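You operate a simulated robot arm through the tools that you are given. There is no shell and no other tool.

The job below is to be done with a simulated two-armed robot. You get a single attempt, and the scene is never put back.

## Task
Unload the three plates under the bar onto the belt at 40 kPa.
Fine: pump on, direction knob on UNLOAD, one press of CYCLE; then send the bar back over the shelf; no plate cracks; leave everything else as it is.

The check looks at the end state, three seconds after you hand in, the way a careful person would. Anything else that was tipped, shoved, dropped, spilled or broken makes it a failure.

## Robot
Two 6-joint arms with two-finger parallel grippers on one trunk that stands fixed in place. Base frame: the origin is at the foot of the trunk, x ahead of it, y to its left, z up. Lengths are in cm, angles in rad, forces in N, time in s.
The left shoulder is at [28, 18.5, 123], the right one opposite. With the tool pointing down near the work surface each hand reaches from about 48 to 90 cm from the base axis, measured 20 degrees to its own side. Payload 1.57 kg a hand.
The tool frame of a hand sits at the grasp point between the pads (the TCP): z along the fingers, y along the line on which they close. The tips reach 3 cm beyond it. Largest opening 8 cm; finger width 1.7, thickness 1.2; the body of the gripper, 4 by 8.2 cm, starts 8 cm behind the TCP.
Orientation is that of the tool frame in the base frame, as [roll, pitch, yaw] about the fixed x, y, z axes, in that order (R = Rz(yaw) Ry(pitch) Rx(roll)). With the fingers straight down and closing along the base's y, the tool's x points along the base's -x, its y along +y and its z along -z.

## Interface
- The arms move only by the tool servo_tool. It takes "left_motion", "right_motion" or both (then of equal length, played together; a hand with none holds still); each is a list that holds one entry, the list of rows, each a list of 7 numbers: the finger opening in cm, from 0 to 8, then the shift along the tool's x, y, z in units of 30 mm (1.0 is 30 mm), then the turn, a rotation vector about the tool's x, y, z in units of 4 degrees (1.0 is 4 degrees). In form: [[[grip, x, y, z, ax, ay, az], ...]]. A call has 1 to 20 rows; each row shifts and turns the commanded pose from where the row before left it, along the tool's axes as they then stand. A call with a number of a shift or a turn outside -1 to 1 is refused whole. Rows are played at 5 a second. More than 5 cm and 0.15 rad between two rows, or a gripper value outside its range, and nothing of the call is played. A pose out of reach is approached as far as the arm can. The call stops where the force on the tool passes 40 N (or 10 N more than at its start, if that is more) or the arm is blocked; 0.2 s more then pass. Each finger travels about 15.3 cm/s and halts on what it meets, pressing with about 43 N; the grip force reading is that of the motor and also rises with nothing between the fingers. The clock runs only during rows and for 0.2 s after the last one: add rows that do not move to give the fingers time. The reply holds the time, the measured pose of the TCP, the force on the tool along the base axes, the opening and the grip force, in the units named above and with some noise, with the torque about the TCP (base axes, N m) and any sound that the robot's microphone picked up.
- Cameras (640 x 400 px; columns grow to the right, rows downward): "scene" is now at [24.38, 0.38, 168.6]; the picture's right is [0.13, -0.99, 0.00], its down [-0.68, -0.09, -0.72] and it looks along [0.72, 0.09, -0.69] (base axes); focal length 214 px, centre (320, 200). "left" rides on the left gripper at [7.2, 0.7, -12.2] in its tool frame; the picture's right is [-0.09, 1.00, 0.00], its down [-0.84, -0.08, -0.54] and it looks along [-0.54, -0.05, 0.84] (tool axes); focal length 238 px, centre (320, 200). "right" rides on the right gripper at [7.2, -0.7, -12.2] in its tool frame; the picture's right is [0.09, 1.00, 0.00], its down [-0.84, 0.08, -0.54] and it looks along [-0.54, 0.05, 0.84] (tool axes); focal length 238 px, centre (320, 200). There is no depth. A picture from a camera that has moved, and an enlarged one, comes with that camera's place and axes in the base frame and with its lens. The place of the scene camera against the robot may be out by one fixed shift of up to 1.8 cm in any direction.
- capture(camera): a new picture of that camera. It takes no simulated time.
- slide_trunk(by): slides the trunk up (or, below 0, down) by that many cm; the arms and the scene camera ride with it, the base frame stays. It gives what a move gives, with no picture.
- turn_head(pan, tilt): turns the head with the scene camera to pan (to the left, within 1.501 rad either way) and tilt (down, from -0.506 to 1.204), counted from straight ahead of the robot. It gives what a move gives.
- close_up(camera, box): a new picture of the part [left, top, right, bottom] of that camera's present view, enlarged. It takes no simulated time.
- hand_in(): hands the job in; it is judged then, once.

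Places have to be worked out from the pictures, the camera data and where the tool is seen. Open the grippers and draw the arms clear of the work before you hand the job in, unless the task says otherwise.

The tools are called after "Request:" as name(argument=value, ...) on one line, values as JSON. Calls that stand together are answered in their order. servo_tool: Moves the arms, as the interface text tells. Its arguments: {"type":"object","properties":{"left_motion":{"type":"array","items":{"type":"array","items":{"type":"array","items":{"type":"number"}}}},"right_motion":{"type":"array","items":{"type":"array","items":{"type":"array","items":{"type":"number"}}}}},"required":[]} The other tools are called the same way: slide_trunk (by) moves the trunk up or down; turn_head (pan, tilt) turns the head that bears the scene camera; capture (camera) takes a picture; close_up (camera, box) takes an enlarged picture of a part of a camera's view; hand_in () hands the job in.

At the start:

```text
time: 0.0
left_ee_pos: [58.02, 18.04, 147.43]
left_ee_rot: [-3.14, 0.001, -3.142]
left_ft_force: [0.1, -0.4, -0.7]
left_ft_torque: [-0.01, 0.01, -0.01]
left_gripper_width: 8.04
left_grip_force: 0.1
right_ee_pos: [55.82, -24.5, 153.33]
right_ee_rot: [-3.14, -0.002, 3.14]
right_ft_force: [0.6, 0.0, -1.0]
right_ft_torque: [0.01, 0.0, -0.01]
right_gripper_width: 8.01
right_grip_force: 0.0
trunk travel left (down, up): [-92.5, 6.5]
head pan, tilt (commanded): [0.131, 0.763]
```

scene: 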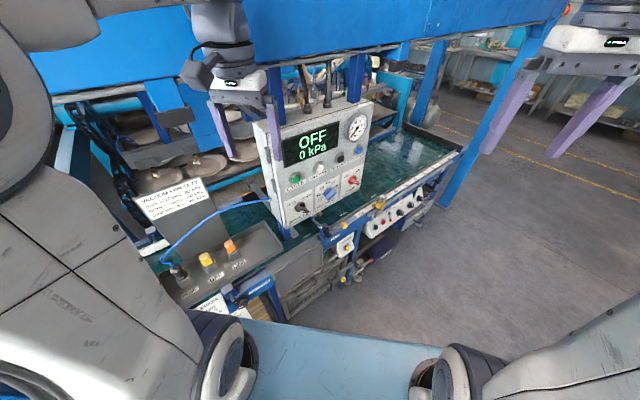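
right: 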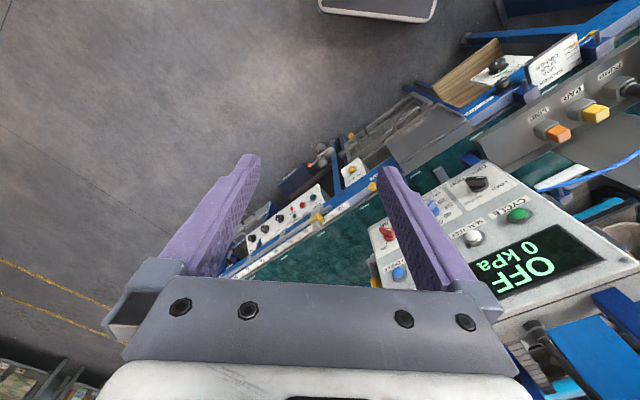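
left: 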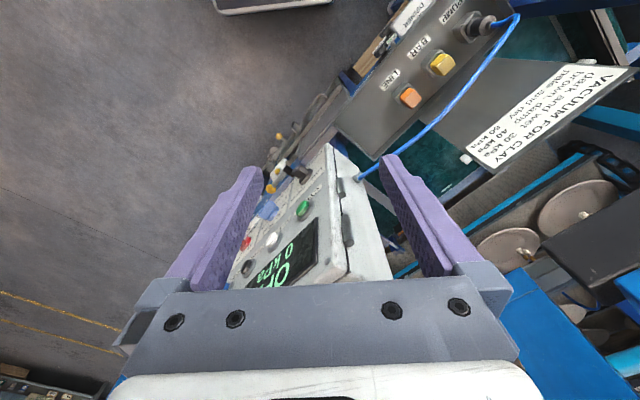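

The pictures show a control panel with a display, knobs and buttons, and a second grey panel with PUMP, BAR and LINE. I take close-ups to read every label before moving.

Request:
close_up(camera="scene", box=[240, 90, 400, 240])

Request:
close_up(camera="scene", box=[120, 160, 300, 330])

Request:
close_up(camera="scene", box=[290, 160, 470, 290])

Request:
close_up(camera="scene", box=[40, 50, 270, 210])

Request:
close_up(camera="left", box=[220, 0, 640, 290])

Request:
close_up(camera="right", box=[360, 30, 640, 300])

```text
2.67 times, centred on (320, 165) of scene
camera zoom: at [24.38, 0.38, 168.6], right [0.13, -0.99, 0.0], down [-0.68, -0.09, -0.72], along [0.72, 0.09, -0.69], focal length 572 px, centre (320, 293)
```

zoom: 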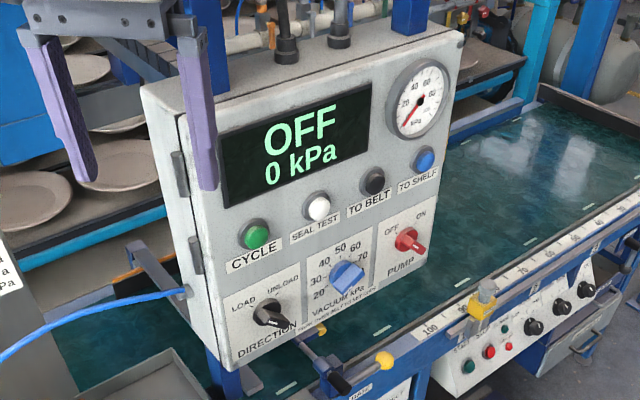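

```text
2.35 times, centred on (210, 245) of scene
camera zoom: at [24.38, 0.38, 168.6], right [0.13, -0.99, 0.0], down [-0.68, -0.09, -0.72], along [0.72, 0.09, -0.69], focal length 505 px, centre (579, 94)
```

zoom: 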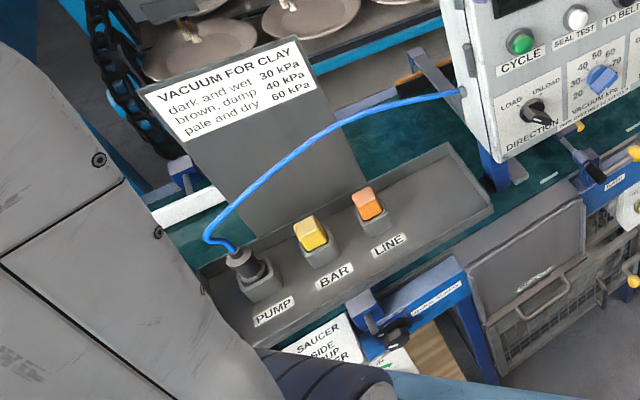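

```text
3.08 times, centred on (380, 225) of scene
camera zoom: at [24.38, 0.38, 168.6], right [0.13, -0.99, 0.0], down [-0.68, -0.09, -0.72], along [0.72, 0.09, -0.69], focal length 660 px, centre (135, 123)
```

zoom: 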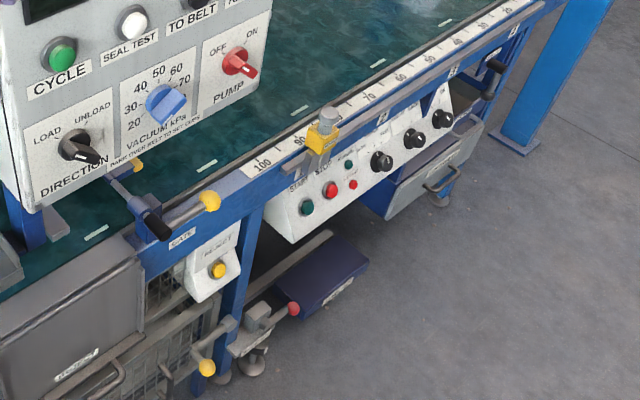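

```text
2.50 times, centred on (155, 130) of scene
camera zoom: at [24.38, 0.38, 168.6], right [0.13, -0.99, 0.0], down [-0.68, -0.09, -0.72], along [0.72, 0.09, -0.69], focal length 536 px, centre (732, 375)
```

zoom: 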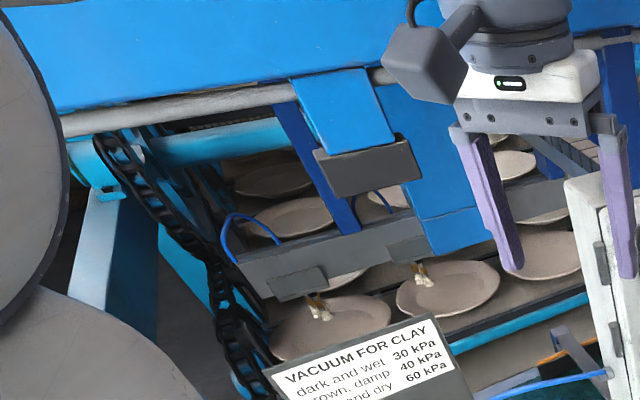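

```text
1.38 times, centred on (430, 145) of left
camera zoom: at [50.87, 18.75, 159.56], right [0.09, 1.0, 0.0], down [0.84, -0.08, 0.54], along [0.54, -0.05, -0.84], focal length 329 px, centre (168, 276)
```

zoom: 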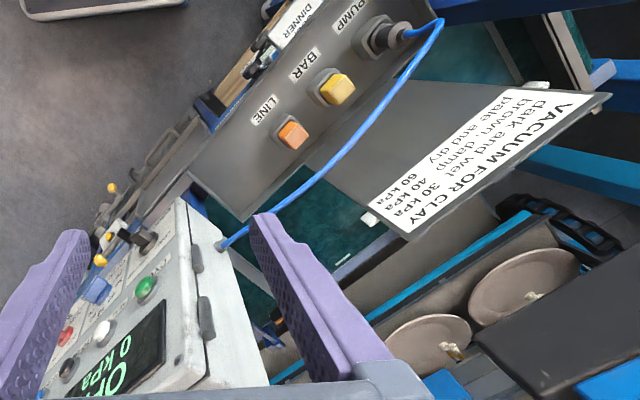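

```text
1.48 times, centred on (500, 165) of right
camera zoom: at [48.55, -25.02, 165.49], right [-0.09, 1.0, 0.0], down [0.84, 0.08, 0.54], along [0.54, 0.05, -0.84], focal length 353 px, centre (53, 252)
```

zoom: 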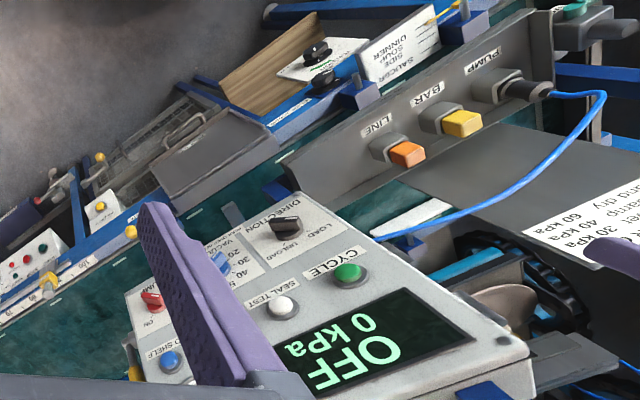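

I zoom in further on the lower part of the panel to read the knob settings and the small print.

Request:
close_up(camera="scene", box=[284, 165, 348, 225])

Request:
close_up(camera="scene", box=[325, 110, 385, 200])

Request:
close_up(camera="scene", box=[160, 215, 260, 320])

Request:
close_up(camera="right", box=[420, 150, 540, 250])

Request:
close_up(camera="left", box=[340, 0, 540, 120])

```text
6.67 times, centred on (316, 195) of scene
camera zoom: at [24.38, 0.38, 168.6], right [0.13, -0.99, 0.0], down [-0.68, -0.09, -0.72], along [0.72, 0.09, -0.69], focal length 1430 px, centre (347, 233)
```

zoom: 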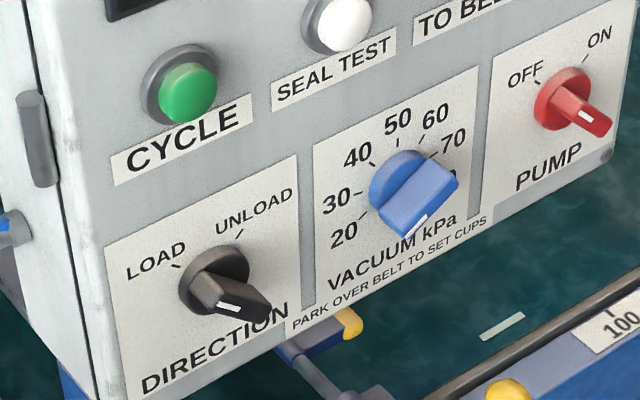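

```text
4.44 times, centred on (355, 155) of scene
camera zoom: at [24.38, 0.38, 168.6], right [0.13, -0.99, 0.0], down [-0.68, -0.09, -0.72], along [0.72, 0.09, -0.69], focal length 953 px, centre (164, 400)
```

zoom: 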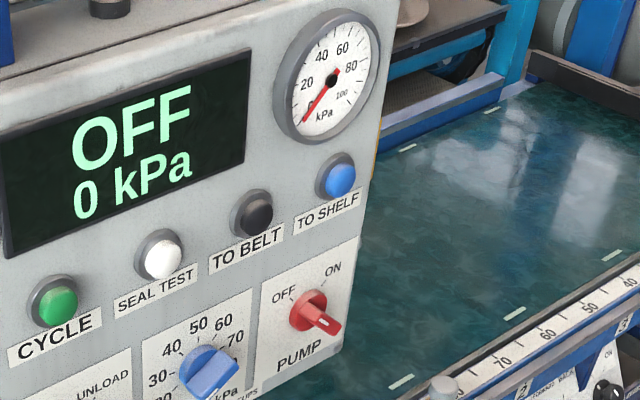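

```text
3.81 times, centred on (210, 268) of scene
camera zoom: at [24.38, 0.38, 168.6], right [0.13, -0.99, 0.0], down [-0.68, -0.09, -0.72], along [0.72, 0.09, -0.69], focal length 817 px, centre (739, -57)
```

zoom: 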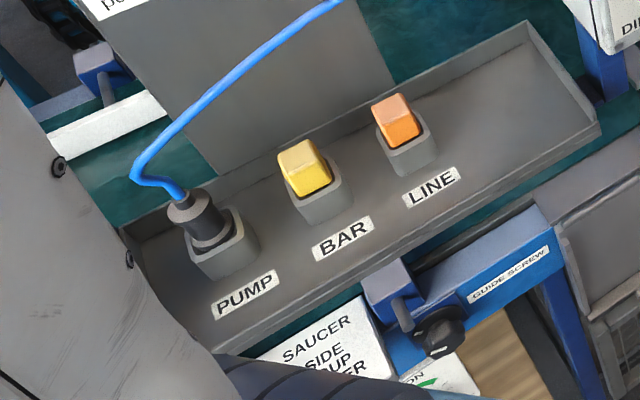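

```text
4.00 times, centred on (480, 200) of right
camera zoom: at [48.55, -25.02, 165.49], right [-0.09, 1.0, 0.0], down [0.84, 0.08, 0.54], along [0.54, 0.05, -0.84], focal length 953 px, centre (-320, 200)
```

zoom: 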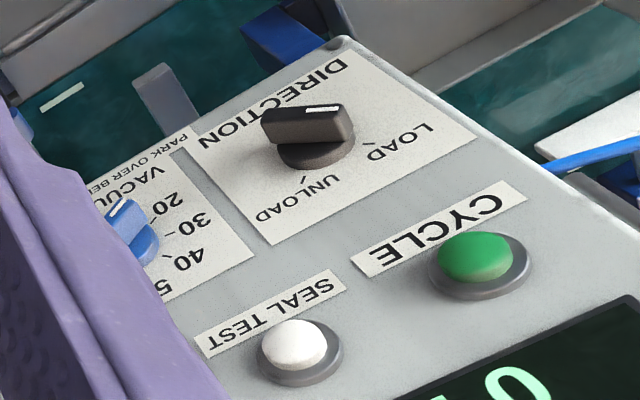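

```text
3.20 times, centred on (440, 60) of left
camera zoom: at [50.87, 18.75, 159.56], right [0.09, 1.0, 0.0], down [0.84, -0.08, 0.54], along [0.54, -0.05, -0.84], focal length 763 px, centre (-64, 648)
```

zoom: 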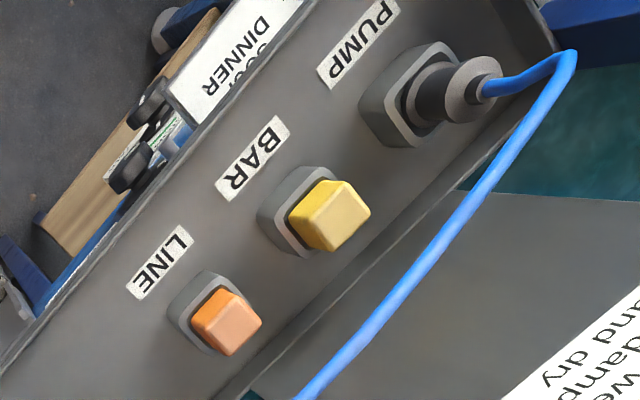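

The panel face is nearly vertical and turned toward the robot's right, with CYCLE near [71, 14, 130]. I enlarge each knob to read its present setting exactly.

Request:
close_up(camera="scene", box=[316, 178, 336, 204])

Request:
close_up(camera="scene", box=[290, 188, 316, 214])

Request:
close_up(camera="scene", box=[332, 165, 366, 195])

Request:
close_up(camera="left", box=[230, 150, 350, 290])

Request:
close_up(camera="scene", box=[110, 90, 240, 200])

```text
15.38 times, centred on (326, 191) of scene
camera zoom: at [24.38, 0.38, 168.6], right [0.13, -0.99, 0.0], down [-0.68, -0.09, -0.72], along [0.72, 0.09, -0.69], focal length 3300 px, centre (228, 338)
```

zoom: 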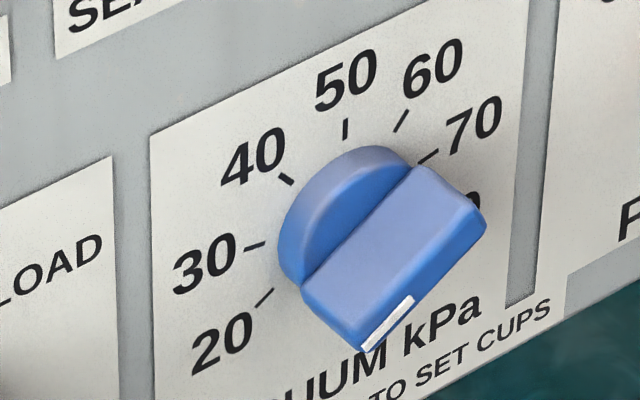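

```text
15.38 times, centred on (303, 201) of scene
camera zoom: at [24.38, 0.38, 168.6], right [0.13, -0.99, 0.0], down [-0.68, -0.09, -0.72], along [0.72, 0.09, -0.69], focal length 3300 px, centre (582, 185)
```

zoom: 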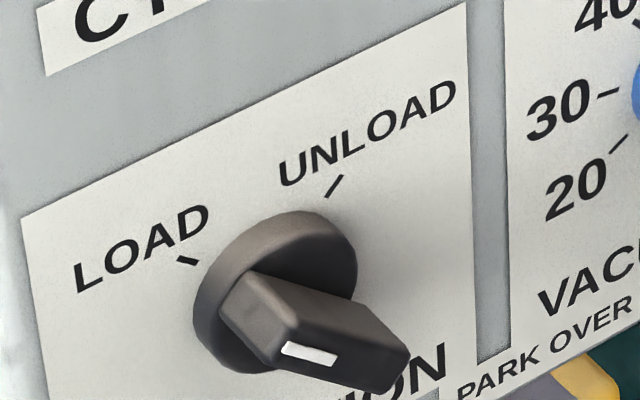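

```text
13.33 times, centred on (349, 180) of scene
camera zoom: at [24.38, 0.38, 168.6], right [0.13, -0.99, 0.0], down [-0.68, -0.09, -0.72], along [0.72, 0.09, -0.69], focal length 2860 px, centre (-67, 467)
```

zoom: 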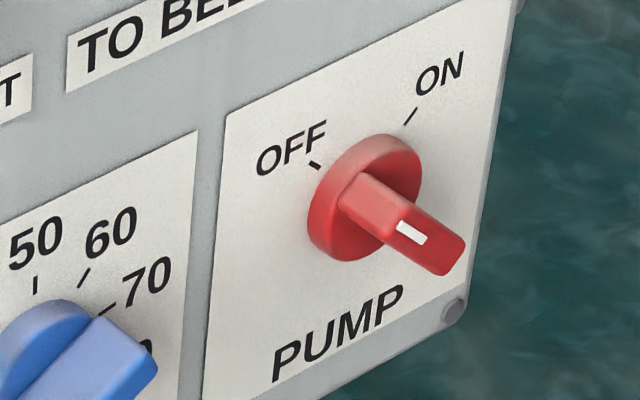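

```text
2.86 times, centred on (290, 220) of left
camera zoom: at [50.87, 18.75, 159.56], right [0.09, 1.0, 0.0], down [0.84, -0.08, 0.54], along [0.54, -0.05, -0.84], focal length 681 px, centre (406, 143)
```

zoom: 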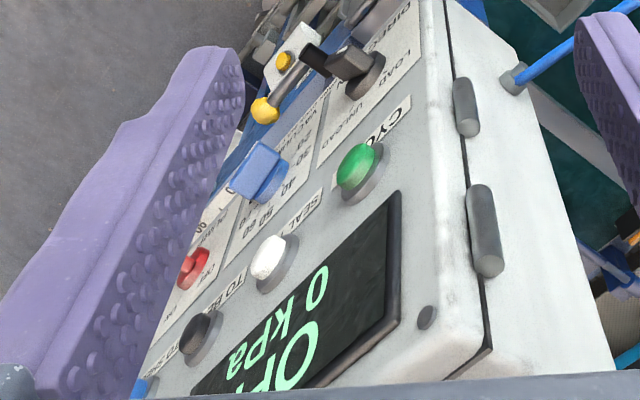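

```text
3.64 times, centred on (175, 145) of scene
camera zoom: at [24.38, 0.38, 168.6], right [0.13, -0.99, 0.0], down [-0.68, -0.09, -0.72], along [0.72, 0.09, -0.69], focal length 780 px, centre (847, 400)
```

zoom: 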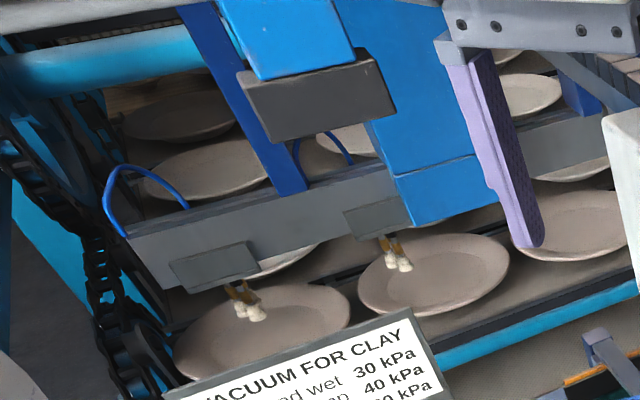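

The knobs read LOAD, 20 kPa and PUMP OFF. I turn the head to inspect the bar, its hoses, the plates and the belt before touching anything.

Request:
turn_head(pan=0.6, tilt=0.7)

Request:
capture(camera="scene")

```text
time: 0.9
left_ee_pos: [58.05, 18.16, 147.47]
left_ee_rot: [-3.141, -0.001, -3.141]
left_ft_force: [0.4, -0.5, -0.7]
left_ft_torque: [0.02, -0.02, 0.0]
left_gripper_width: 7.99
left_grip_force: 0.1
right_ee_pos: [55.76, -24.5, 153.17]
right_ee_rot: [-3.142, 0.0, 3.14]
right_ft_force: [0.4, -0.6, -0.3]
right_ft_torque: [-0.01, -0.02, 0.0]
right_gripper_width: 7.99
right_grip_force: 0.1
trunk travel left (down, up): [-92.5, 6.5]
head pan, tilt (commanded): [0.6, 0.7]
```

```text
taken
camera scene: at [23.23, 4.09, 169.12], right [0.56, -0.83, 0.0], down [-0.53, -0.36, -0.76], along [0.63, 0.43, -0.64], focal length 214 px, centre (320, 200)
```

scene: 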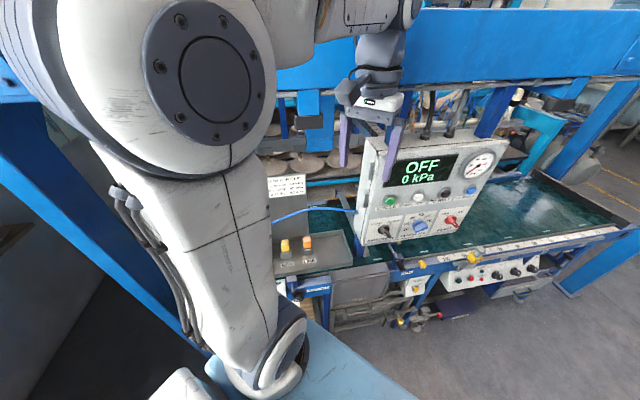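

The left upper arm blocks much of the view; I zoom on what shows around the bar and belt.

Request:
close_up(camera="scene", box=[250, 60, 400, 200])

Request:
close_up(camera="scene", box=[400, 80, 640, 260])

Request:
close_up(camera="left", box=[460, 60, 640, 400])

```text
2.86 times, centred on (325, 130) of scene
camera zoom: at [23.23, 4.09, 169.12], right [0.56, -0.83, 0.0], down [-0.53, -0.36, -0.76], along [0.63, 0.43, -0.64], focal length 613 px, centre (306, 400)
```

zoom: 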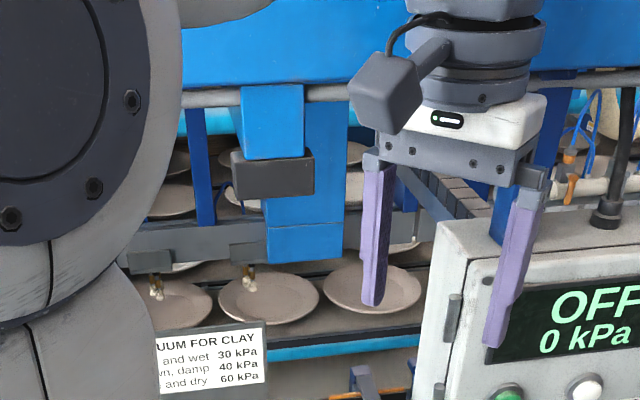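

```text
2.22 times, centred on (520, 170) of scene
camera zoom: at [23.23, 4.09, 169.12], right [0.56, -0.83, 0.0], down [-0.53, -0.36, -0.76], along [0.63, 0.43, -0.64], focal length 477 px, centre (-124, 267)
```

zoom: 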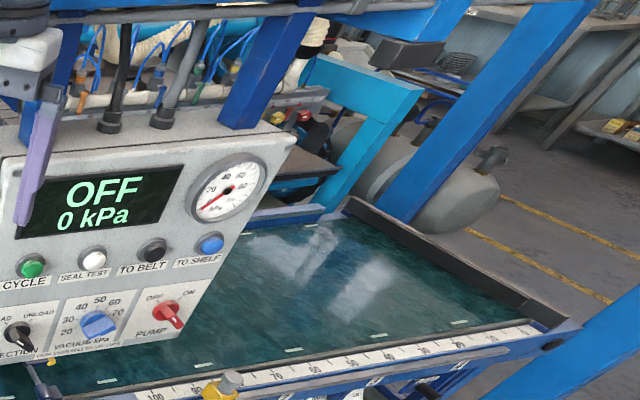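

```text
1.18 times, centred on (550, 230) of left
camera zoom: at [50.86, 18.75, 159.56], right [0.09, 1.0, 0.0], down [0.84, -0.08, 0.54], along [0.54, -0.05, -0.84], focal length 280 px, centre (49, 165)
```

zoom: 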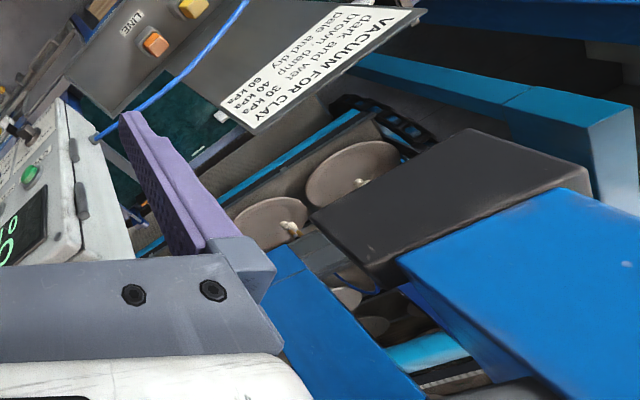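

Triangulating from the two hand cameras, the panel stands vertical with its face normal along about [-0.71, -0.71, 0]. The buttons are near z = 130 and the knobs near z = 118, and the setting is 20 kPa now. I first bring the right hand forward and down in free space, and ease the left hand back and up.

Request:
servo_tool(right_motion=[[[8, -0.9, 0, 0.6, 0, 0, 0], [8, -0.9, 0, 0.6, 0, 0, 0], [8, -0.9, 0, 0.6, 0, 0, 0], [8, -0.9, 0, 0.6, 0, 0, 0], [8, -0.9, 0, 0.6, 0, 0, 0], [8, -0.9, 0, 0.6, 0, 0, 0], [0, -0.9, 0, 0.6, 0, 0, 0]]], left_motion=[[[8, 0.5, 0, -0.5, 0, 0, 0], [8, 0.5, 0, -0.5, 0, 0, 0], [8, 0.5, 0, -0.5, 0, 0, 0], [8, 0.5, 0, -0.5, 0, 0, 0], [8, 0, 0, 0, 0, 0, 0], [8, 0, 0, 0, 0, 0, 0], [8, 0, 0, 0, 0, 0, 0]]])

Request:
turn_head(pan=0.05, tilt=0.6)

Request:
capture(camera="scene")

```text
time: 2.5
left_ee_pos: [51.96, 18.19, 153.55]
left_ee_rot: [-3.141, 0.0, 3.141]
left_ft_force: [-0.6, -0.1, 0.8]
left_ft_torque: [-0.03, 0.01, 0.0]
left_gripper_width: 8.0
left_grip_force: 0.1
right_ee_pos: [74.9, -24.45, 140.7]
right_ee_rot: [3.14, 0.0, 3.14]
right_ft_force: [-0.1, -0.5, -0.8]
right_ft_torque: [-0.03, -0.03, 0.0]
right_gripper_width: 0.01
right_grip_force: 21.4
trunk travel left (down, up): [-92.5, 6.5]
head pan, tilt (commanded): [0.6, 0.7]
```

```text
time: 3.5
left_ee_pos: [51.9, 18.11, 153.46]
left_ee_rot: [3.141, 0.001, 3.14]
left_ft_force: [-0.1, -0.2, 0.1]
left_ft_torque: [0.03, 0.01, -0.01]
left_gripper_width: 8.03
left_grip_force: 0.1
right_ee_pos: [74.79, -24.3, 140.7]
right_ee_rot: [-3.141, 0.0, 3.14]
right_ft_force: [0.7, 0.7, -0.5]
right_ft_torque: [0.01, -0.02, 0.01]
right_gripper_width: 0.01
right_grip_force: 20.8
trunk travel left (down, up): [-92.5, 6.5]
head pan, tilt (commanded): [0.051, 0.6]
```

```text
taken
camera scene: at [25.04, -0.25, 169.98], right [0.05, -1.0, 0.0], down [-0.56, -0.03, -0.82], along [0.82, 0.04, -0.57], focal length 214 px, centre (320, 200)
```

scene: 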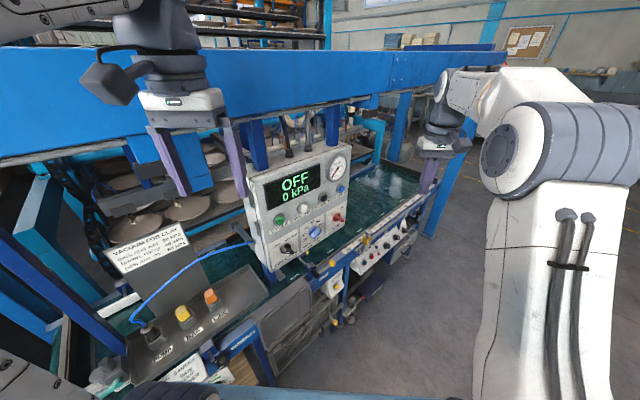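

The right hand is at [74.8, -24.3, 140.7], well clear of the panel. I now pitch it to point forward, in place.

Request:
servo_tool(right_motion=[[[0, 0, 0, 0, 0, -1, 0], [0, 0, 0, 0, 0, -1, 0], [0, 0, 0, 0, 0, -1, 0], [0, 0, 0, 0, 0, -1, 0], [0, 0, 0, 0, 0, -1, 0], [0, 0, 0, 0, 0, -1, 0], [0, 0, 0, 0, 0, -1, 0], [0, 0, 0, 0, 0, -1, 0], [0, 0, 0, 0, 0, -1, 0], [0, 0, 0, 0, 0, -1, 0], [0, 0, 0, 0, 0, -1, 0], [0, 0, 0, 0, 0, -1, 0], [0, 0, 0, 0, 0, -1, 0], [0, 0, 0, 0, 0, -1, 0], [0, 0, 0, 0, 0, -1, 0], [0, 0, 0, 0, 0, -1, 0], [0, 0, 0, 0, 0, -1, 0], [0, 0, 0, 0, 0, -1, 0]]])

Request:
capture(camera="scene")

Request:
capture(camera="right")

```text
time: 7.3
left_ee_pos: [52.09, 18.16, 153.45]
left_ee_rot: [3.141, 0.001, -3.141]
left_ft_force: [0.7, 0.6, -0.7]
left_ft_torque: [0.03, 0.01, -0.02]
left_gripper_width: 8.0
left_grip_force: 0.1
right_ee_pos: [74.74, -23.42, 140.55]
right_ee_rot: [3.083, 1.101, 3.127]
right_ft_force: [-0.2, 0.1, 0.2]
right_ft_torque: [-0.03, 0.01, 0.02]
right_gripper_width: 0.02
right_grip_force: 20.9
right hand out of reach, approached as far as the arm can: row 15, 17
trunk travel left (down, up): [-92.5, 6.5]
head pan, tilt (commanded): [0.051, 0.6]
```

```text
taken
camera scene: at [25.04, -0.26, 169.99], right [0.05, -1.0, 0.0], down [-0.56, -0.03, -0.83], along [0.82, 0.04, -0.56], focal length 214 px, centre (320, 200)
```

scene: 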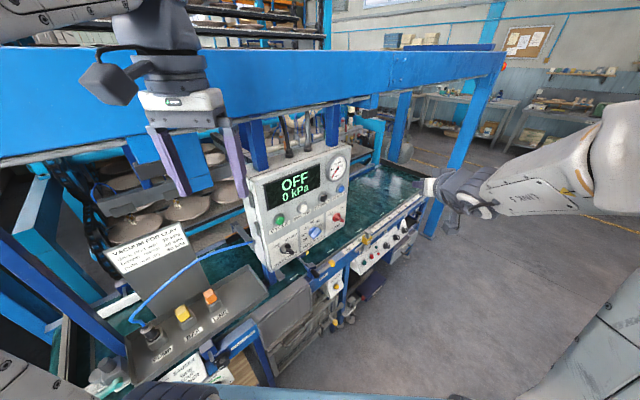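

```text
taken
camera right: at [60.59, -24.55, 139.65], right [-0.08, 1.0, -0.06], down [-0.11, 0.05, 0.99], along [0.99, 0.08, 0.1], focal length 238 px, centre (320, 200)
```

right: 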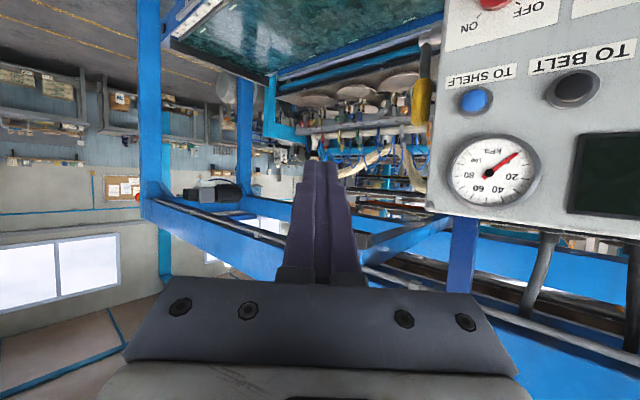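

The arm can't pitch fully level here because the wrist is too near the shoulder, and it stopped at about 63°. I yaw the hand 45° to the left, which swings the wrist outward, and then finish pitching.

Request:
servo_tool(right_motion=[[[0, 0, 0, 0, -0.9, 0, -0.44], [0, 0, 0, 0, -0.9, 0, -0.44], [0, 0, 0, 0, -0.9, 0, -0.44], [0, 0, 0, 0, -0.9, 0, -0.44], [0, 0, 0, 0, -0.9, 0, -0.44], [0, 0, 0, 0, -0.9, 0, -0.44], [0, 0, 0, 0, -0.9, 0, -0.44], [0, 0, 0, 0, -0.9, 0, -0.44], [0, 0, 0, 0, -0.9, 0, -0.44], [0, 0, 0, 0, -0.9, 0, -0.44], [0, 0, 0, 0, -0.9, 0, -0.44], [0, 0, 0, 0, 0, 0, 0]]])

Request:
capture(camera="scene")

```text
time: 9.9
left_ee_pos: [52.1, 18.22, 153.52]
left_ee_rot: [3.141, 0.0, -3.141]
left_ft_force: [0.5, -0.5, -0.2]
left_ft_torque: [-0.01, 0.01, 0.01]
left_gripper_width: 8.0
left_grip_force: 0.1
right_ee_pos: [74.75, -23.35, 140.5]
right_ee_rot: [3.073, 1.122, -2.396]
right_ft_force: [0.0, -0.1, 0.1]
right_ft_torque: [0.01, 0.01, -0.01]
right_gripper_width: 0.0
right_grip_force: 21.3
trunk travel left (down, up): [-92.5, 6.5]
head pan, tilt (commanded): [0.051, 0.6]
```

```text
taken
camera scene: at [25.05, -0.27, 169.99], right [0.05, -1.0, 0.0], down [-0.56, -0.03, -0.82], along [0.82, 0.04, -0.57], focal length 214 px, centre (320, 200)
```

scene: 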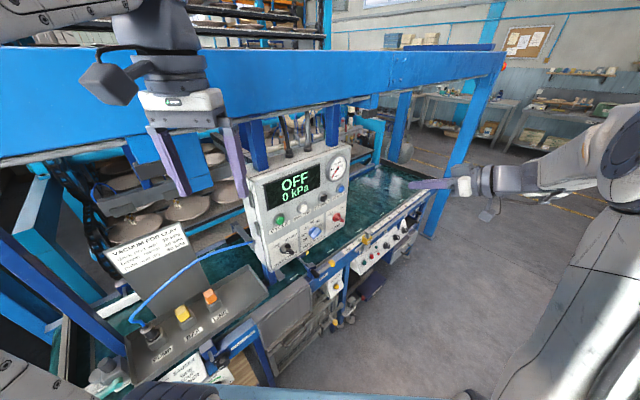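

The yaw worked. Now I pitch the remaining 26 degrees toward level.

Request:
servo_tool(right_motion=[[[0, 0, 0, 0, 0, -1, 0], [0, 0, 0, 0, 0, -1, 0], [0, 0, 0, 0, 0, -1, 0], [0, 0, 0, 0, 0, -1, 0], [0, 0, 0, 0, 0, -1, 0], [0, 0, 0, 0, 0, -1, 0], [0, 0, 0, 0, 0, 0, 0]]])

Request:
capture(camera="right")

Request:
capture(camera="scene")

```text
time: 11.5
left_ee_pos: [52.02, 18.2, 153.51]
left_ee_rot: [-3.141, 0.001, -3.14]
left_ft_force: [-0.5, -0.3, 1.2]
left_ft_torque: [0.02, 0.01, -0.02]
left_gripper_width: 8.0
left_grip_force: 0.1
right_ee_pos: [74.76, -23.51, 140.59]
right_ee_rot: [2.317, 1.53, 3.124]
right_ft_force: [0.0, 0.3, -0.1]
right_ft_torque: [-0.02, 0.04, -0.01]
right_gripper_width: 0.02
right_grip_force: 20.8
trunk travel left (down, up): [-92.5, 6.5]
head pan, tilt (commanded): [0.051, 0.6]
```

```text
taken
camera right: at [66.48, -32.64, 133.7], right [-0.72, 0.69, -0.06], down [-0.4, -0.34, 0.85], along [0.57, 0.64, 0.52], focal length 238 px, centre (320, 200)
```

right: 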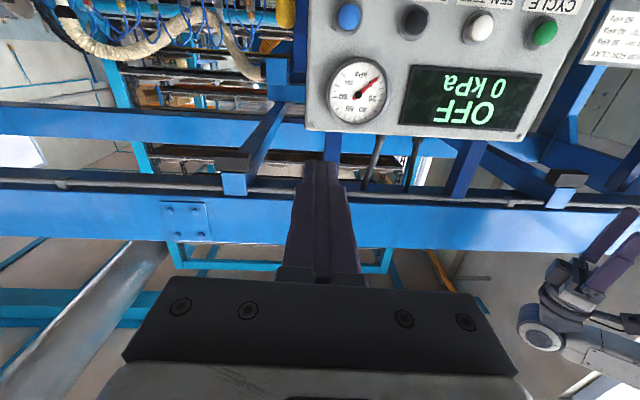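

```text
taken
camera scene: at [25.05, -0.27, 169.99], right [0.05, -1.0, 0.0], down [-0.56, -0.03, -0.82], along [0.82, 0.04, -0.57], focal length 214 px, centre (320, 200)
```

scene: 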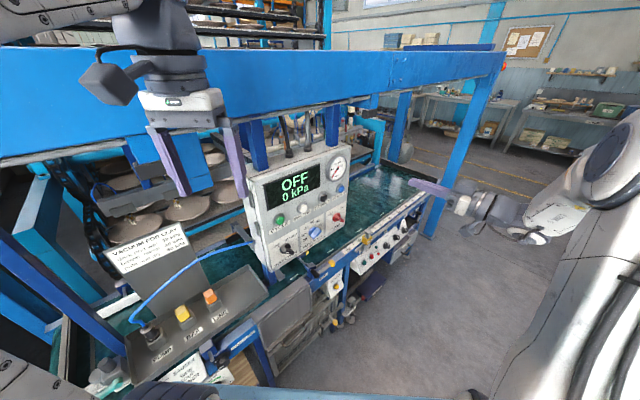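

The hand now points at the panel within about 2° of square. I trim the orientation and move sideways and down in steps to sit in front of TO BELT, staying about 18 cm off the face, and watch the reach.

Request:
servo_tool(right_motion=[[[0, 0.5, 0.55, 0.2, 0.33, -0.4, -0.43], [0, 0.6, 0.6, 0.3, 0, 0, 0], [0, 0.6, 0.6, 0.3, 0, 0, 0], [0, 0.6, 0.6, 0.3, 0, 0, 0], [0, 0.6, 0.6, 0.3, 0, 0, 0], [0, 0.6, 0.6, 0.3, 0, 0, 0], [0, 0.1, 0.6, 0.3, 0, 0, 0], [0, 0, 0, 0, 0, 0, 0]]])

Request:
capture(camera="right")

Request:
capture(camera="scene")

```text
time: 13.3
left_ee_pos: [52.06, 18.14, 153.5]
left_ee_rot: [3.141, -0.001, -3.141]
left_ft_force: [0.1, 0.1, -0.6]
left_ft_torque: [0.0, 0.03, 0.0]
left_gripper_width: 8.01
left_grip_force: 0.0
right_ee_pos: [70.62, -10.77, 130.73]
right_ee_rot: [2.488, 1.569, -3.008]
right_ft_force: [-0.6, -1.1, 0.5]
right_ft_torque: [0.0, 0.02, -0.03]
right_gripper_width: 0.0
right_grip_force: 21.4
right hand out of reach, approached as far as the arm can: row 7
trunk travel left (down, up): [-92.5, 6.5]
head pan, tilt (commanded): [0.051, 0.6]
```

```text
taken
camera right: at [62.51, -19.71, 123.57], right [-0.71, 0.7, -0.09], down [-0.43, -0.33, 0.84], along [0.56, 0.63, 0.54], focal length 238 px, centre (320, 200)
```

right: 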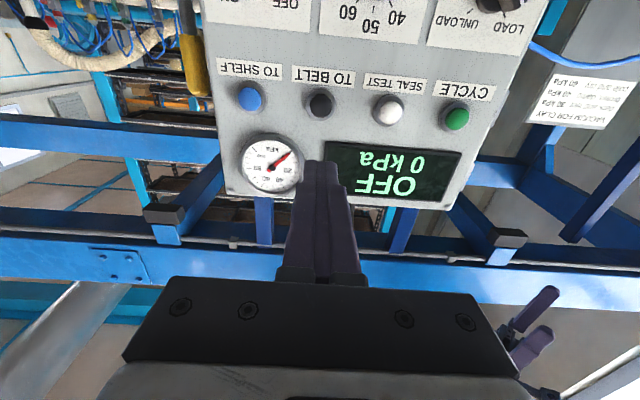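

```text
taken
camera scene: at [25.03, -0.24, 169.99], right [0.05, -1.0, 0.0], down [-0.56, -0.03, -0.83], along [0.82, 0.04, -0.56], focal length 214 px, centre (320, 200)
```

scene: 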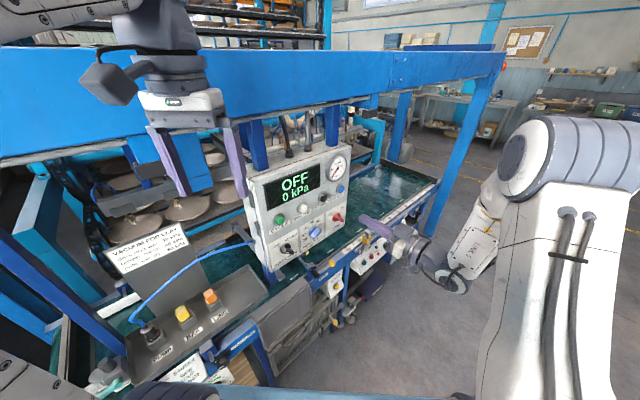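

At d ≈ 18 cm from the face the hand is square and laterally lined up with TO BELT, which sits at about [83.4, 2.3, 129.4]. Nearer the shoulder the reach runs out, so I come forward to about 2 cm off the cap and drop 1.3 cm.

Request:
servo_tool(right_motion=[[[0, 0.23, 0, 0.7, 0, 0, 0], [0, 0.2, 0, 0.75, 0, 0, 0], [0, 0, 0, 0.75, 0, 0, 0], [0, 0, 0, 0.75, 0, 0, 0], [0, 0, 0, 0.75, 0, 0, 0], [0, 0, 0, 0.6, 0, 0, 0], [0, 0, 0, 0, 0, 0, 0]]])

Request:
capture(camera="right")

Request:
capture(camera="scene")

Request:
capture(camera="left")

```text
time: 14.9
left_ee_pos: [52.07, 18.34, 153.34]
left_ee_rot: [3.142, -0.001, -3.141]
left_ft_force: [-0.2, 0.2, 0.1]
left_ft_torque: [0.02, 0.02, -0.01]
left_gripper_width: 7.99
left_grip_force: 0.1
right_ee_pos: [79.91, -1.55, 129.27]
right_ee_rot: [-2.617, 1.569, -1.833]
right_ft_force: [0.4, 0.7, 0.4]
right_ft_torque: [0.02, -0.01, 0.01]
right_gripper_width: 0.0
right_grip_force: 20.7
trunk travel left (down, up): [-92.5, 6.5]
head pan, tilt (commanded): [0.051, 0.6]
```

```text
taken
camera right: at [71.69, -10.57, 122.19], right [-0.7, 0.7, -0.09], down [-0.44, -0.33, 0.84], along [0.56, 0.63, 0.54], focal length 238 px, centre (320, 200)
```

right: 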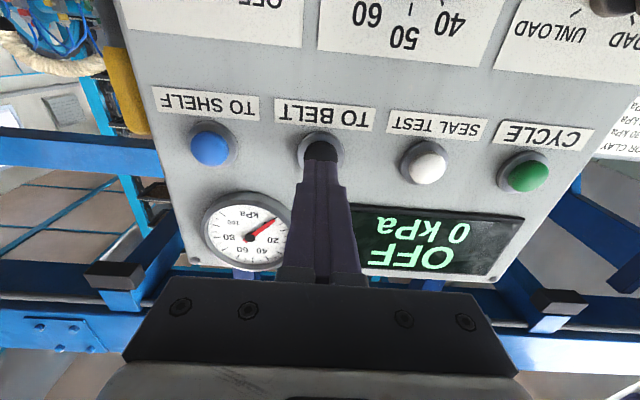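

```text
taken
camera scene: at [25.05, -0.25, 169.99], right [0.05, -1.0, 0.0], down [-0.56, -0.03, -0.82], along [0.82, 0.04, -0.57], focal length 214 px, centre (320, 200)
```

scene: 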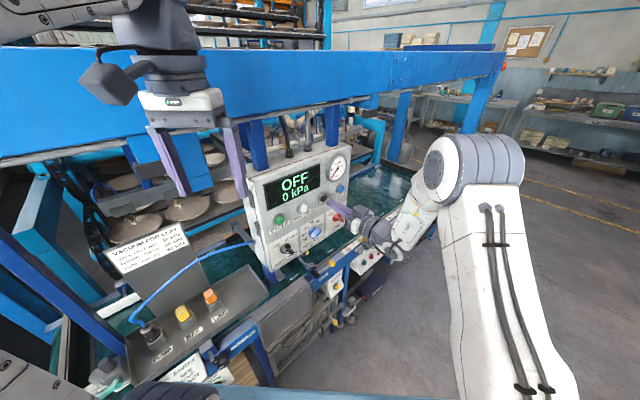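

```text
taken
camera left: at [44.88, 18.76, 165.55], right [0.09, 1.0, 0.0], down [0.84, -0.08, 0.54], along [0.54, -0.05, -0.84], focal length 238 px, centre (320, 200)
```

left: 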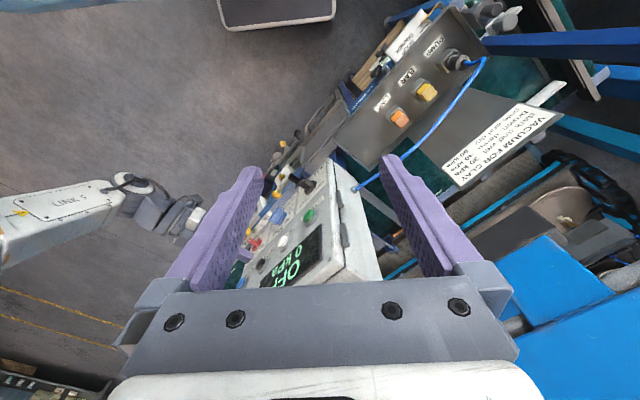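

The tip is about 2 cm in front of the black TO BELT cap and centred on it. I advance slowly to touch, reading the force.

Request:
servo_tool(right_motion=[[[0, 0, 0, 0.12, 0, 0, 0], [0, 0, 0, 0.12, 0, 0, 0], [0, 0, 0, 0.12, 0, 0, 0], [0, 0, 0, 0.12, 0, 0, 0], [0, 0, 0, 0.12, 0, 0, 0], [0, 0, 0, 0, 0, 0, 0]]])

Request:
close_up(camera="right", box=[240, 90, 400, 200])

```text
time: 16.3
left_ee_pos: [52.04, 18.12, 153.54]
left_ee_rot: [3.141, 0.003, 3.141]
left_ft_force: [-0.1, 0.1, 0.3]
left_ft_torque: [-0.03, 0.02, 0.0]
left_gripper_width: 8.0
left_grip_force: 0.1
right_ee_pos: [81.1, -0.19, 129.4]
right_ee_rot: [-2.477, 1.568, -1.691]
right_ft_force: [-0.8, -0.6, -0.3]
right_ft_torque: [-0.01, 0.01, 0.0]
right_gripper_width: 0.0
right_grip_force: 21.6
trunk travel left (down, up): [-92.5, 6.5]
head pan, tilt (commanded): [0.051, 0.6]
```

```text
3.64 times, centred on (320, 145) of right
camera zoom: at [72.95, -9.32, 122.22], right [-0.7, 0.7, -0.09], down [-0.44, -0.33, 0.84], along [0.56, 0.63, 0.54], focal length 867 px, centre (320, 400)
```

zoom: 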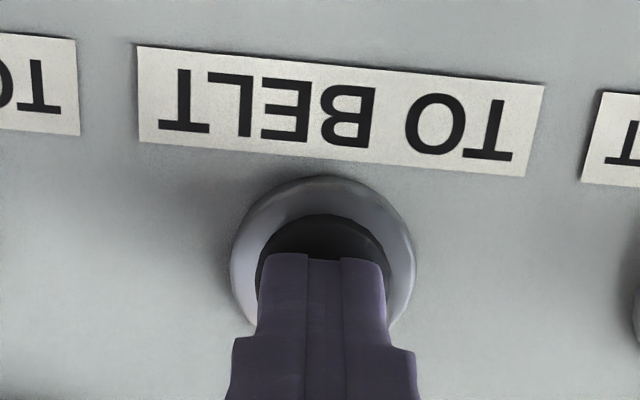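

No contact yet; the tip is a few mm off and a little toward the top half of the cap. I press on in 2.4 mm steps.

Request:
servo_tool(right_motion=[[[0, 0.08, 0, 0.08, 0, 0, 0], [0, 0, 0, 0.08, 0, 0, 0], [0, 0, 0, 0.08, 0, 0, 0]]])

Request:
close_up(camera="right", box=[240, 90, 400, 200])

```text
time: 17.1
left_ee_pos: [51.94, 18.13, 153.59]
left_ee_rot: [3.141, 0.0, 3.14]
left_ft_force: [0.2, -0.5, 0.5]
left_ft_torque: [-0.02, -0.01, -0.01]
left_gripper_width: 8.0
left_grip_force: 0.1
right_ee_pos: [81.61, 0.17, 129.2]
right_ee_rot: [1.997, 1.57, 2.781]
right_ft_force: [-9.0, -7.5, 2.1]
right_ft_torque: [0.01, -0.17, 0.0]
right_gripper_width: 0.0
right_grip_force: 21.6
trunk travel left (down, up): [-92.5, 6.5]
head pan, tilt (commanded): [0.051, 0.6]
heard: click
```

```text
3.64 times, centred on (320, 145) of right
camera zoom: at [73.34, -8.92, 121.98], right [-0.7, 0.7, -0.09], down [-0.44, -0.33, 0.84], along [0.56, 0.63, 0.54], focal length 867 px, centre (320, 400)
```

zoom: 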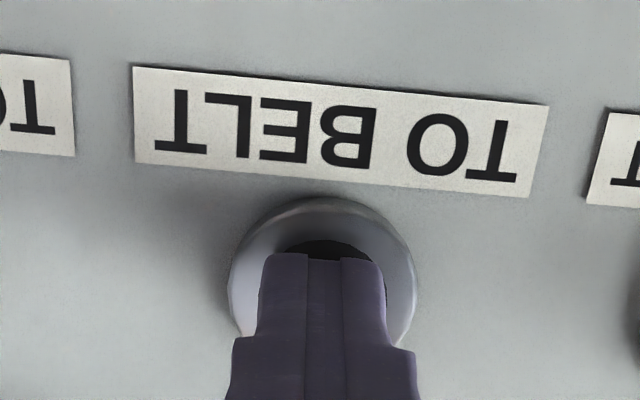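

A click was heard at about 12 N, so the button is pressed. I back off about 3 cm and look at the display and the bar.

Request:
servo_tool(right_motion=[[[0, 0, 0, -0.5, 0, 0, 0], [0, 0, 0, -0.5, 0, 0, 0], [0, 0, 0, 0, 0, 0, 0], [0, 0, 0, 0, 0, 0, 0]]])

Request:
capture(camera="scene")

Request:
capture(camera="left")

Request:
capture(camera="right")

```text
time: 18.1
left_ee_pos: [52.03, 18.2, 153.44]
left_ee_rot: [-3.141, 0.001, 3.141]
left_ft_force: [0.5, -0.8, 0.4]
left_ft_torque: [0.0, 0.05, 0.02]
left_gripper_width: 8.01
left_grip_force: 0.1
right_ee_pos: [79.53, -1.92, 129.13]
right_ee_rot: [-2.196, 1.57, -1.411]
right_ft_force: [-0.6, 0.1, -0.1]
right_ft_torque: [0.01, -0.03, -0.02]
right_gripper_width: 0.03
right_grip_force: 20.8
trunk travel left (down, up): [-92.5, 6.5]
head pan, tilt (commanded): [0.051, 0.6]
```

```text
taken
camera scene: at [25.04, -0.25, 169.99], right [0.05, -1.0, 0.0], down [-0.56, -0.03, -0.83], along [0.82, 0.04, -0.56], focal length 214 px, centre (320, 200)
```

scene: 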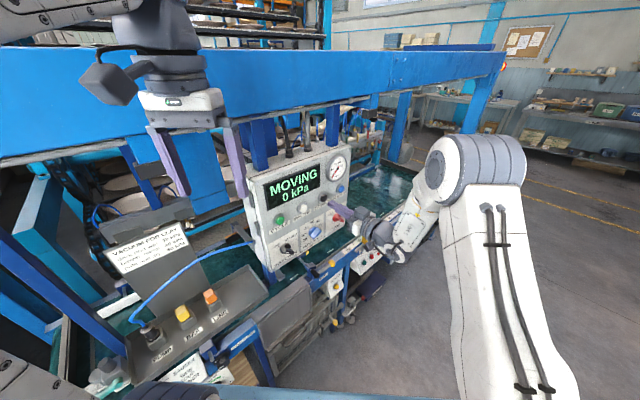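

```text
taken
camera left: at [44.87, 18.76, 165.56], right [0.09, 1.0, 0.0], down [0.84, -0.08, 0.54], along [0.54, -0.05, -0.84], focal length 238 px, centre (320, 200)
```

left: 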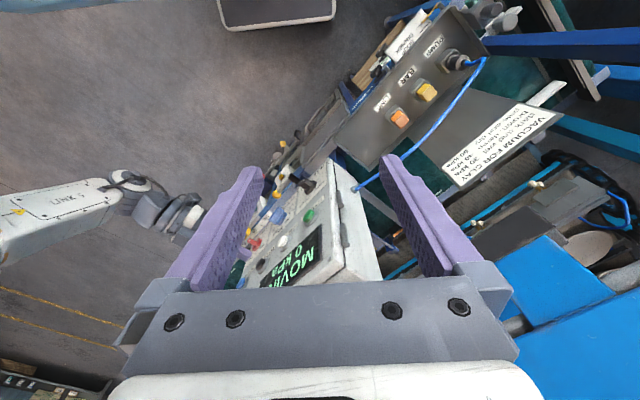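

```text
taken
camera right: at [71.32, -10.93, 121.97], right [-0.7, 0.7, -0.09], down [-0.44, -0.33, 0.84], along [0.56, 0.63, 0.54], focal length 238 px, centre (320, 200)
```

right: 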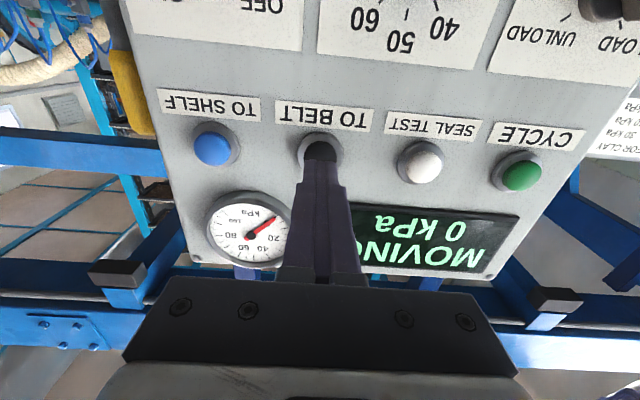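

The display shows MOVING and the bar is travelling toward the belt. While it moves I slide the right hand back slightly, down and left to view the knob row.

Request:
servo_tool(right_motion=[[[0, 0, 0, -0.5, 0, 0, 0], [0, 0.4, 0.4, -0.5, 0, 0, 0], [0, 0.5, 0.4, 0, 0, 0, 0], [0, 0.5, 0.4, 0, 0, 0, 0], [0, 0.5, 0.4, 0, 0, 0, 0], [0, 0, 0, 0, 0, 0, 0], [0, 0, 0, 0, 0, 0, 0], [0, 0, 0, 0, 0, 0, 0], [0, 0, 0, 0, 0, 0, 0]]])

Request:
capture(camera="right")

Request:
capture(camera="scene")

Request:
capture(camera="left")

```text
time: 20.1
left_ee_pos: [52.14, 18.1, 153.5]
left_ee_rot: [-3.141, 0.001, -3.141]
left_ft_force: [0.6, 0.4, 0.0]
left_ft_torque: [-0.01, 0.01, 0.0]
left_gripper_width: 8.0
left_grip_force: 0.1
right_ee_pos: [77.6, -1.1, 126.68]
right_ee_rot: [2.098, 1.565, 2.885]
right_ft_force: [-1.1, 0.5, 0.0]
right_ft_torque: [-0.02, 0.03, 0.01]
right_gripper_width: 0.0
right_grip_force: 21.1
right hand out of reach, approached as far as the arm can: row 3, 4, 5
trunk travel left (down, up): [-92.5, 6.5]
head pan, tilt (commanded): [0.051, 0.6]
```

```text
taken
camera right: at [69.4, -10.17, 119.51], right [-0.71, 0.7, -0.09], down [-0.43, -0.33, 0.84], along [0.56, 0.63, 0.54], focal length 238 px, centre (320, 200)
```

right: 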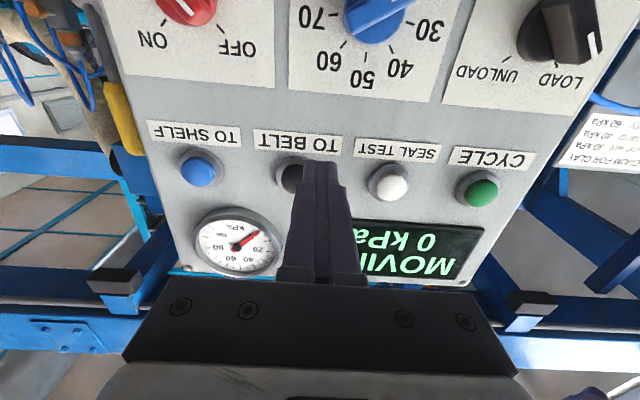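

```text
taken
camera scene: at [25.04, -0.26, 169.99], right [0.05, -1.0, 0.0], down [-0.56, -0.03, -0.83], along [0.82, 0.04, -0.56], focal length 214 px, centre (320, 200)
```

scene: 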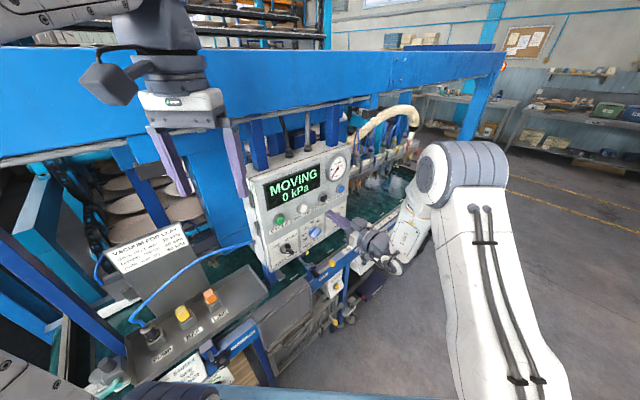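

```text
taken
camera left: at [44.87, 18.75, 165.56], right [0.09, 1.0, 0.0], down [0.84, -0.08, 0.54], along [0.54, -0.05, -0.84], focal length 238 px, centre (320, 200)
```

left: 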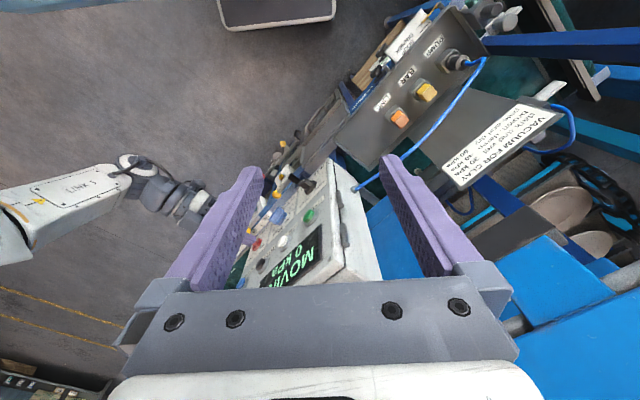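

The display still shows MOVING, and the right arm can't reach lower with the shoulder this high. I draw the right hand back, up and to the right, and raise the left hand for clearance, so I can lower the trunk safely.

Request:
servo_tool(right_motion=[[[0, -0.3, -0.3, -0.4, 0, 0, 0], [0, -0.4, -0.4, -0.4, 0, 0, 0], [0, -0.4, -0.4, -0.4, 0, 0, 0], [0, -0.4, -0.4, -0.4, 0, 0, 0], [0, 0, -0.4, -0.4, 0, 0, 0], [0, 0, 0, 0, 0, 0, 0]]], left_motion=[[[8, 0, 0, -0.5, 0, 0, 0], [8, 0, 0, -0.6, 0, 0, 0], [8, 0, 0, -0.6, 0, 0, 0], [8, 0, 0, -0.6, 0, 0, 0], [8, 0, 0, -0.5, 0, 0, 0], [8, 0, 0, 0, 0, 0, 0]]])

Request:
capture(camera="scene")

Request:
capture(camera="left")

```text
time: 21.5
left_ee_pos: [52.14, 18.05, 159.26]
left_ee_rot: [-3.14, 0.003, -3.14]
left_ft_force: [-0.3, -1.5, -1.0]
left_ft_torque: [0.02, 0.0, -0.01]
left_gripper_width: 8.02
left_grip_force: 0.0
left hand out of reach, approached as far as the arm can: row 4, 5
right_ee_pos: [77.4, -9.41, 131.07]
right_ee_rot: [-2.219, 1.569, -1.431]
right_ft_force: [-0.7, -0.2, 0.0]
right_ft_torque: [0.02, -0.01, 0.01]
right_gripper_width: 0.0
right_grip_force: 21.8
trunk travel left (down, up): [-92.5, 6.5]
head pan, tilt (commanded): [0.051, 0.6]
```

```text
taken
camera scene: at [25.05, -0.27, 169.99], right [0.05, -1.0, 0.0], down [-0.56, -0.03, -0.82], along [0.82, 0.04, -0.57], focal length 214 px, centre (320, 200)
```

scene: 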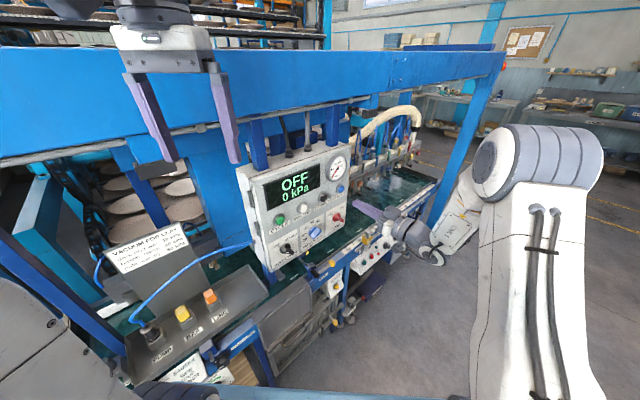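

```text
taken
camera left: at [44.9, 18.7, 171.25], right [0.09, 1.0, 0.0], down [0.84, -0.08, 0.54], along [0.54, -0.05, -0.84], focal length 238 px, centre (320, 200)
```

left: 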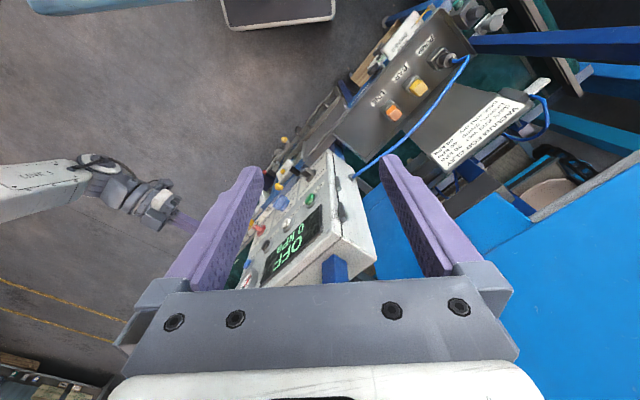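

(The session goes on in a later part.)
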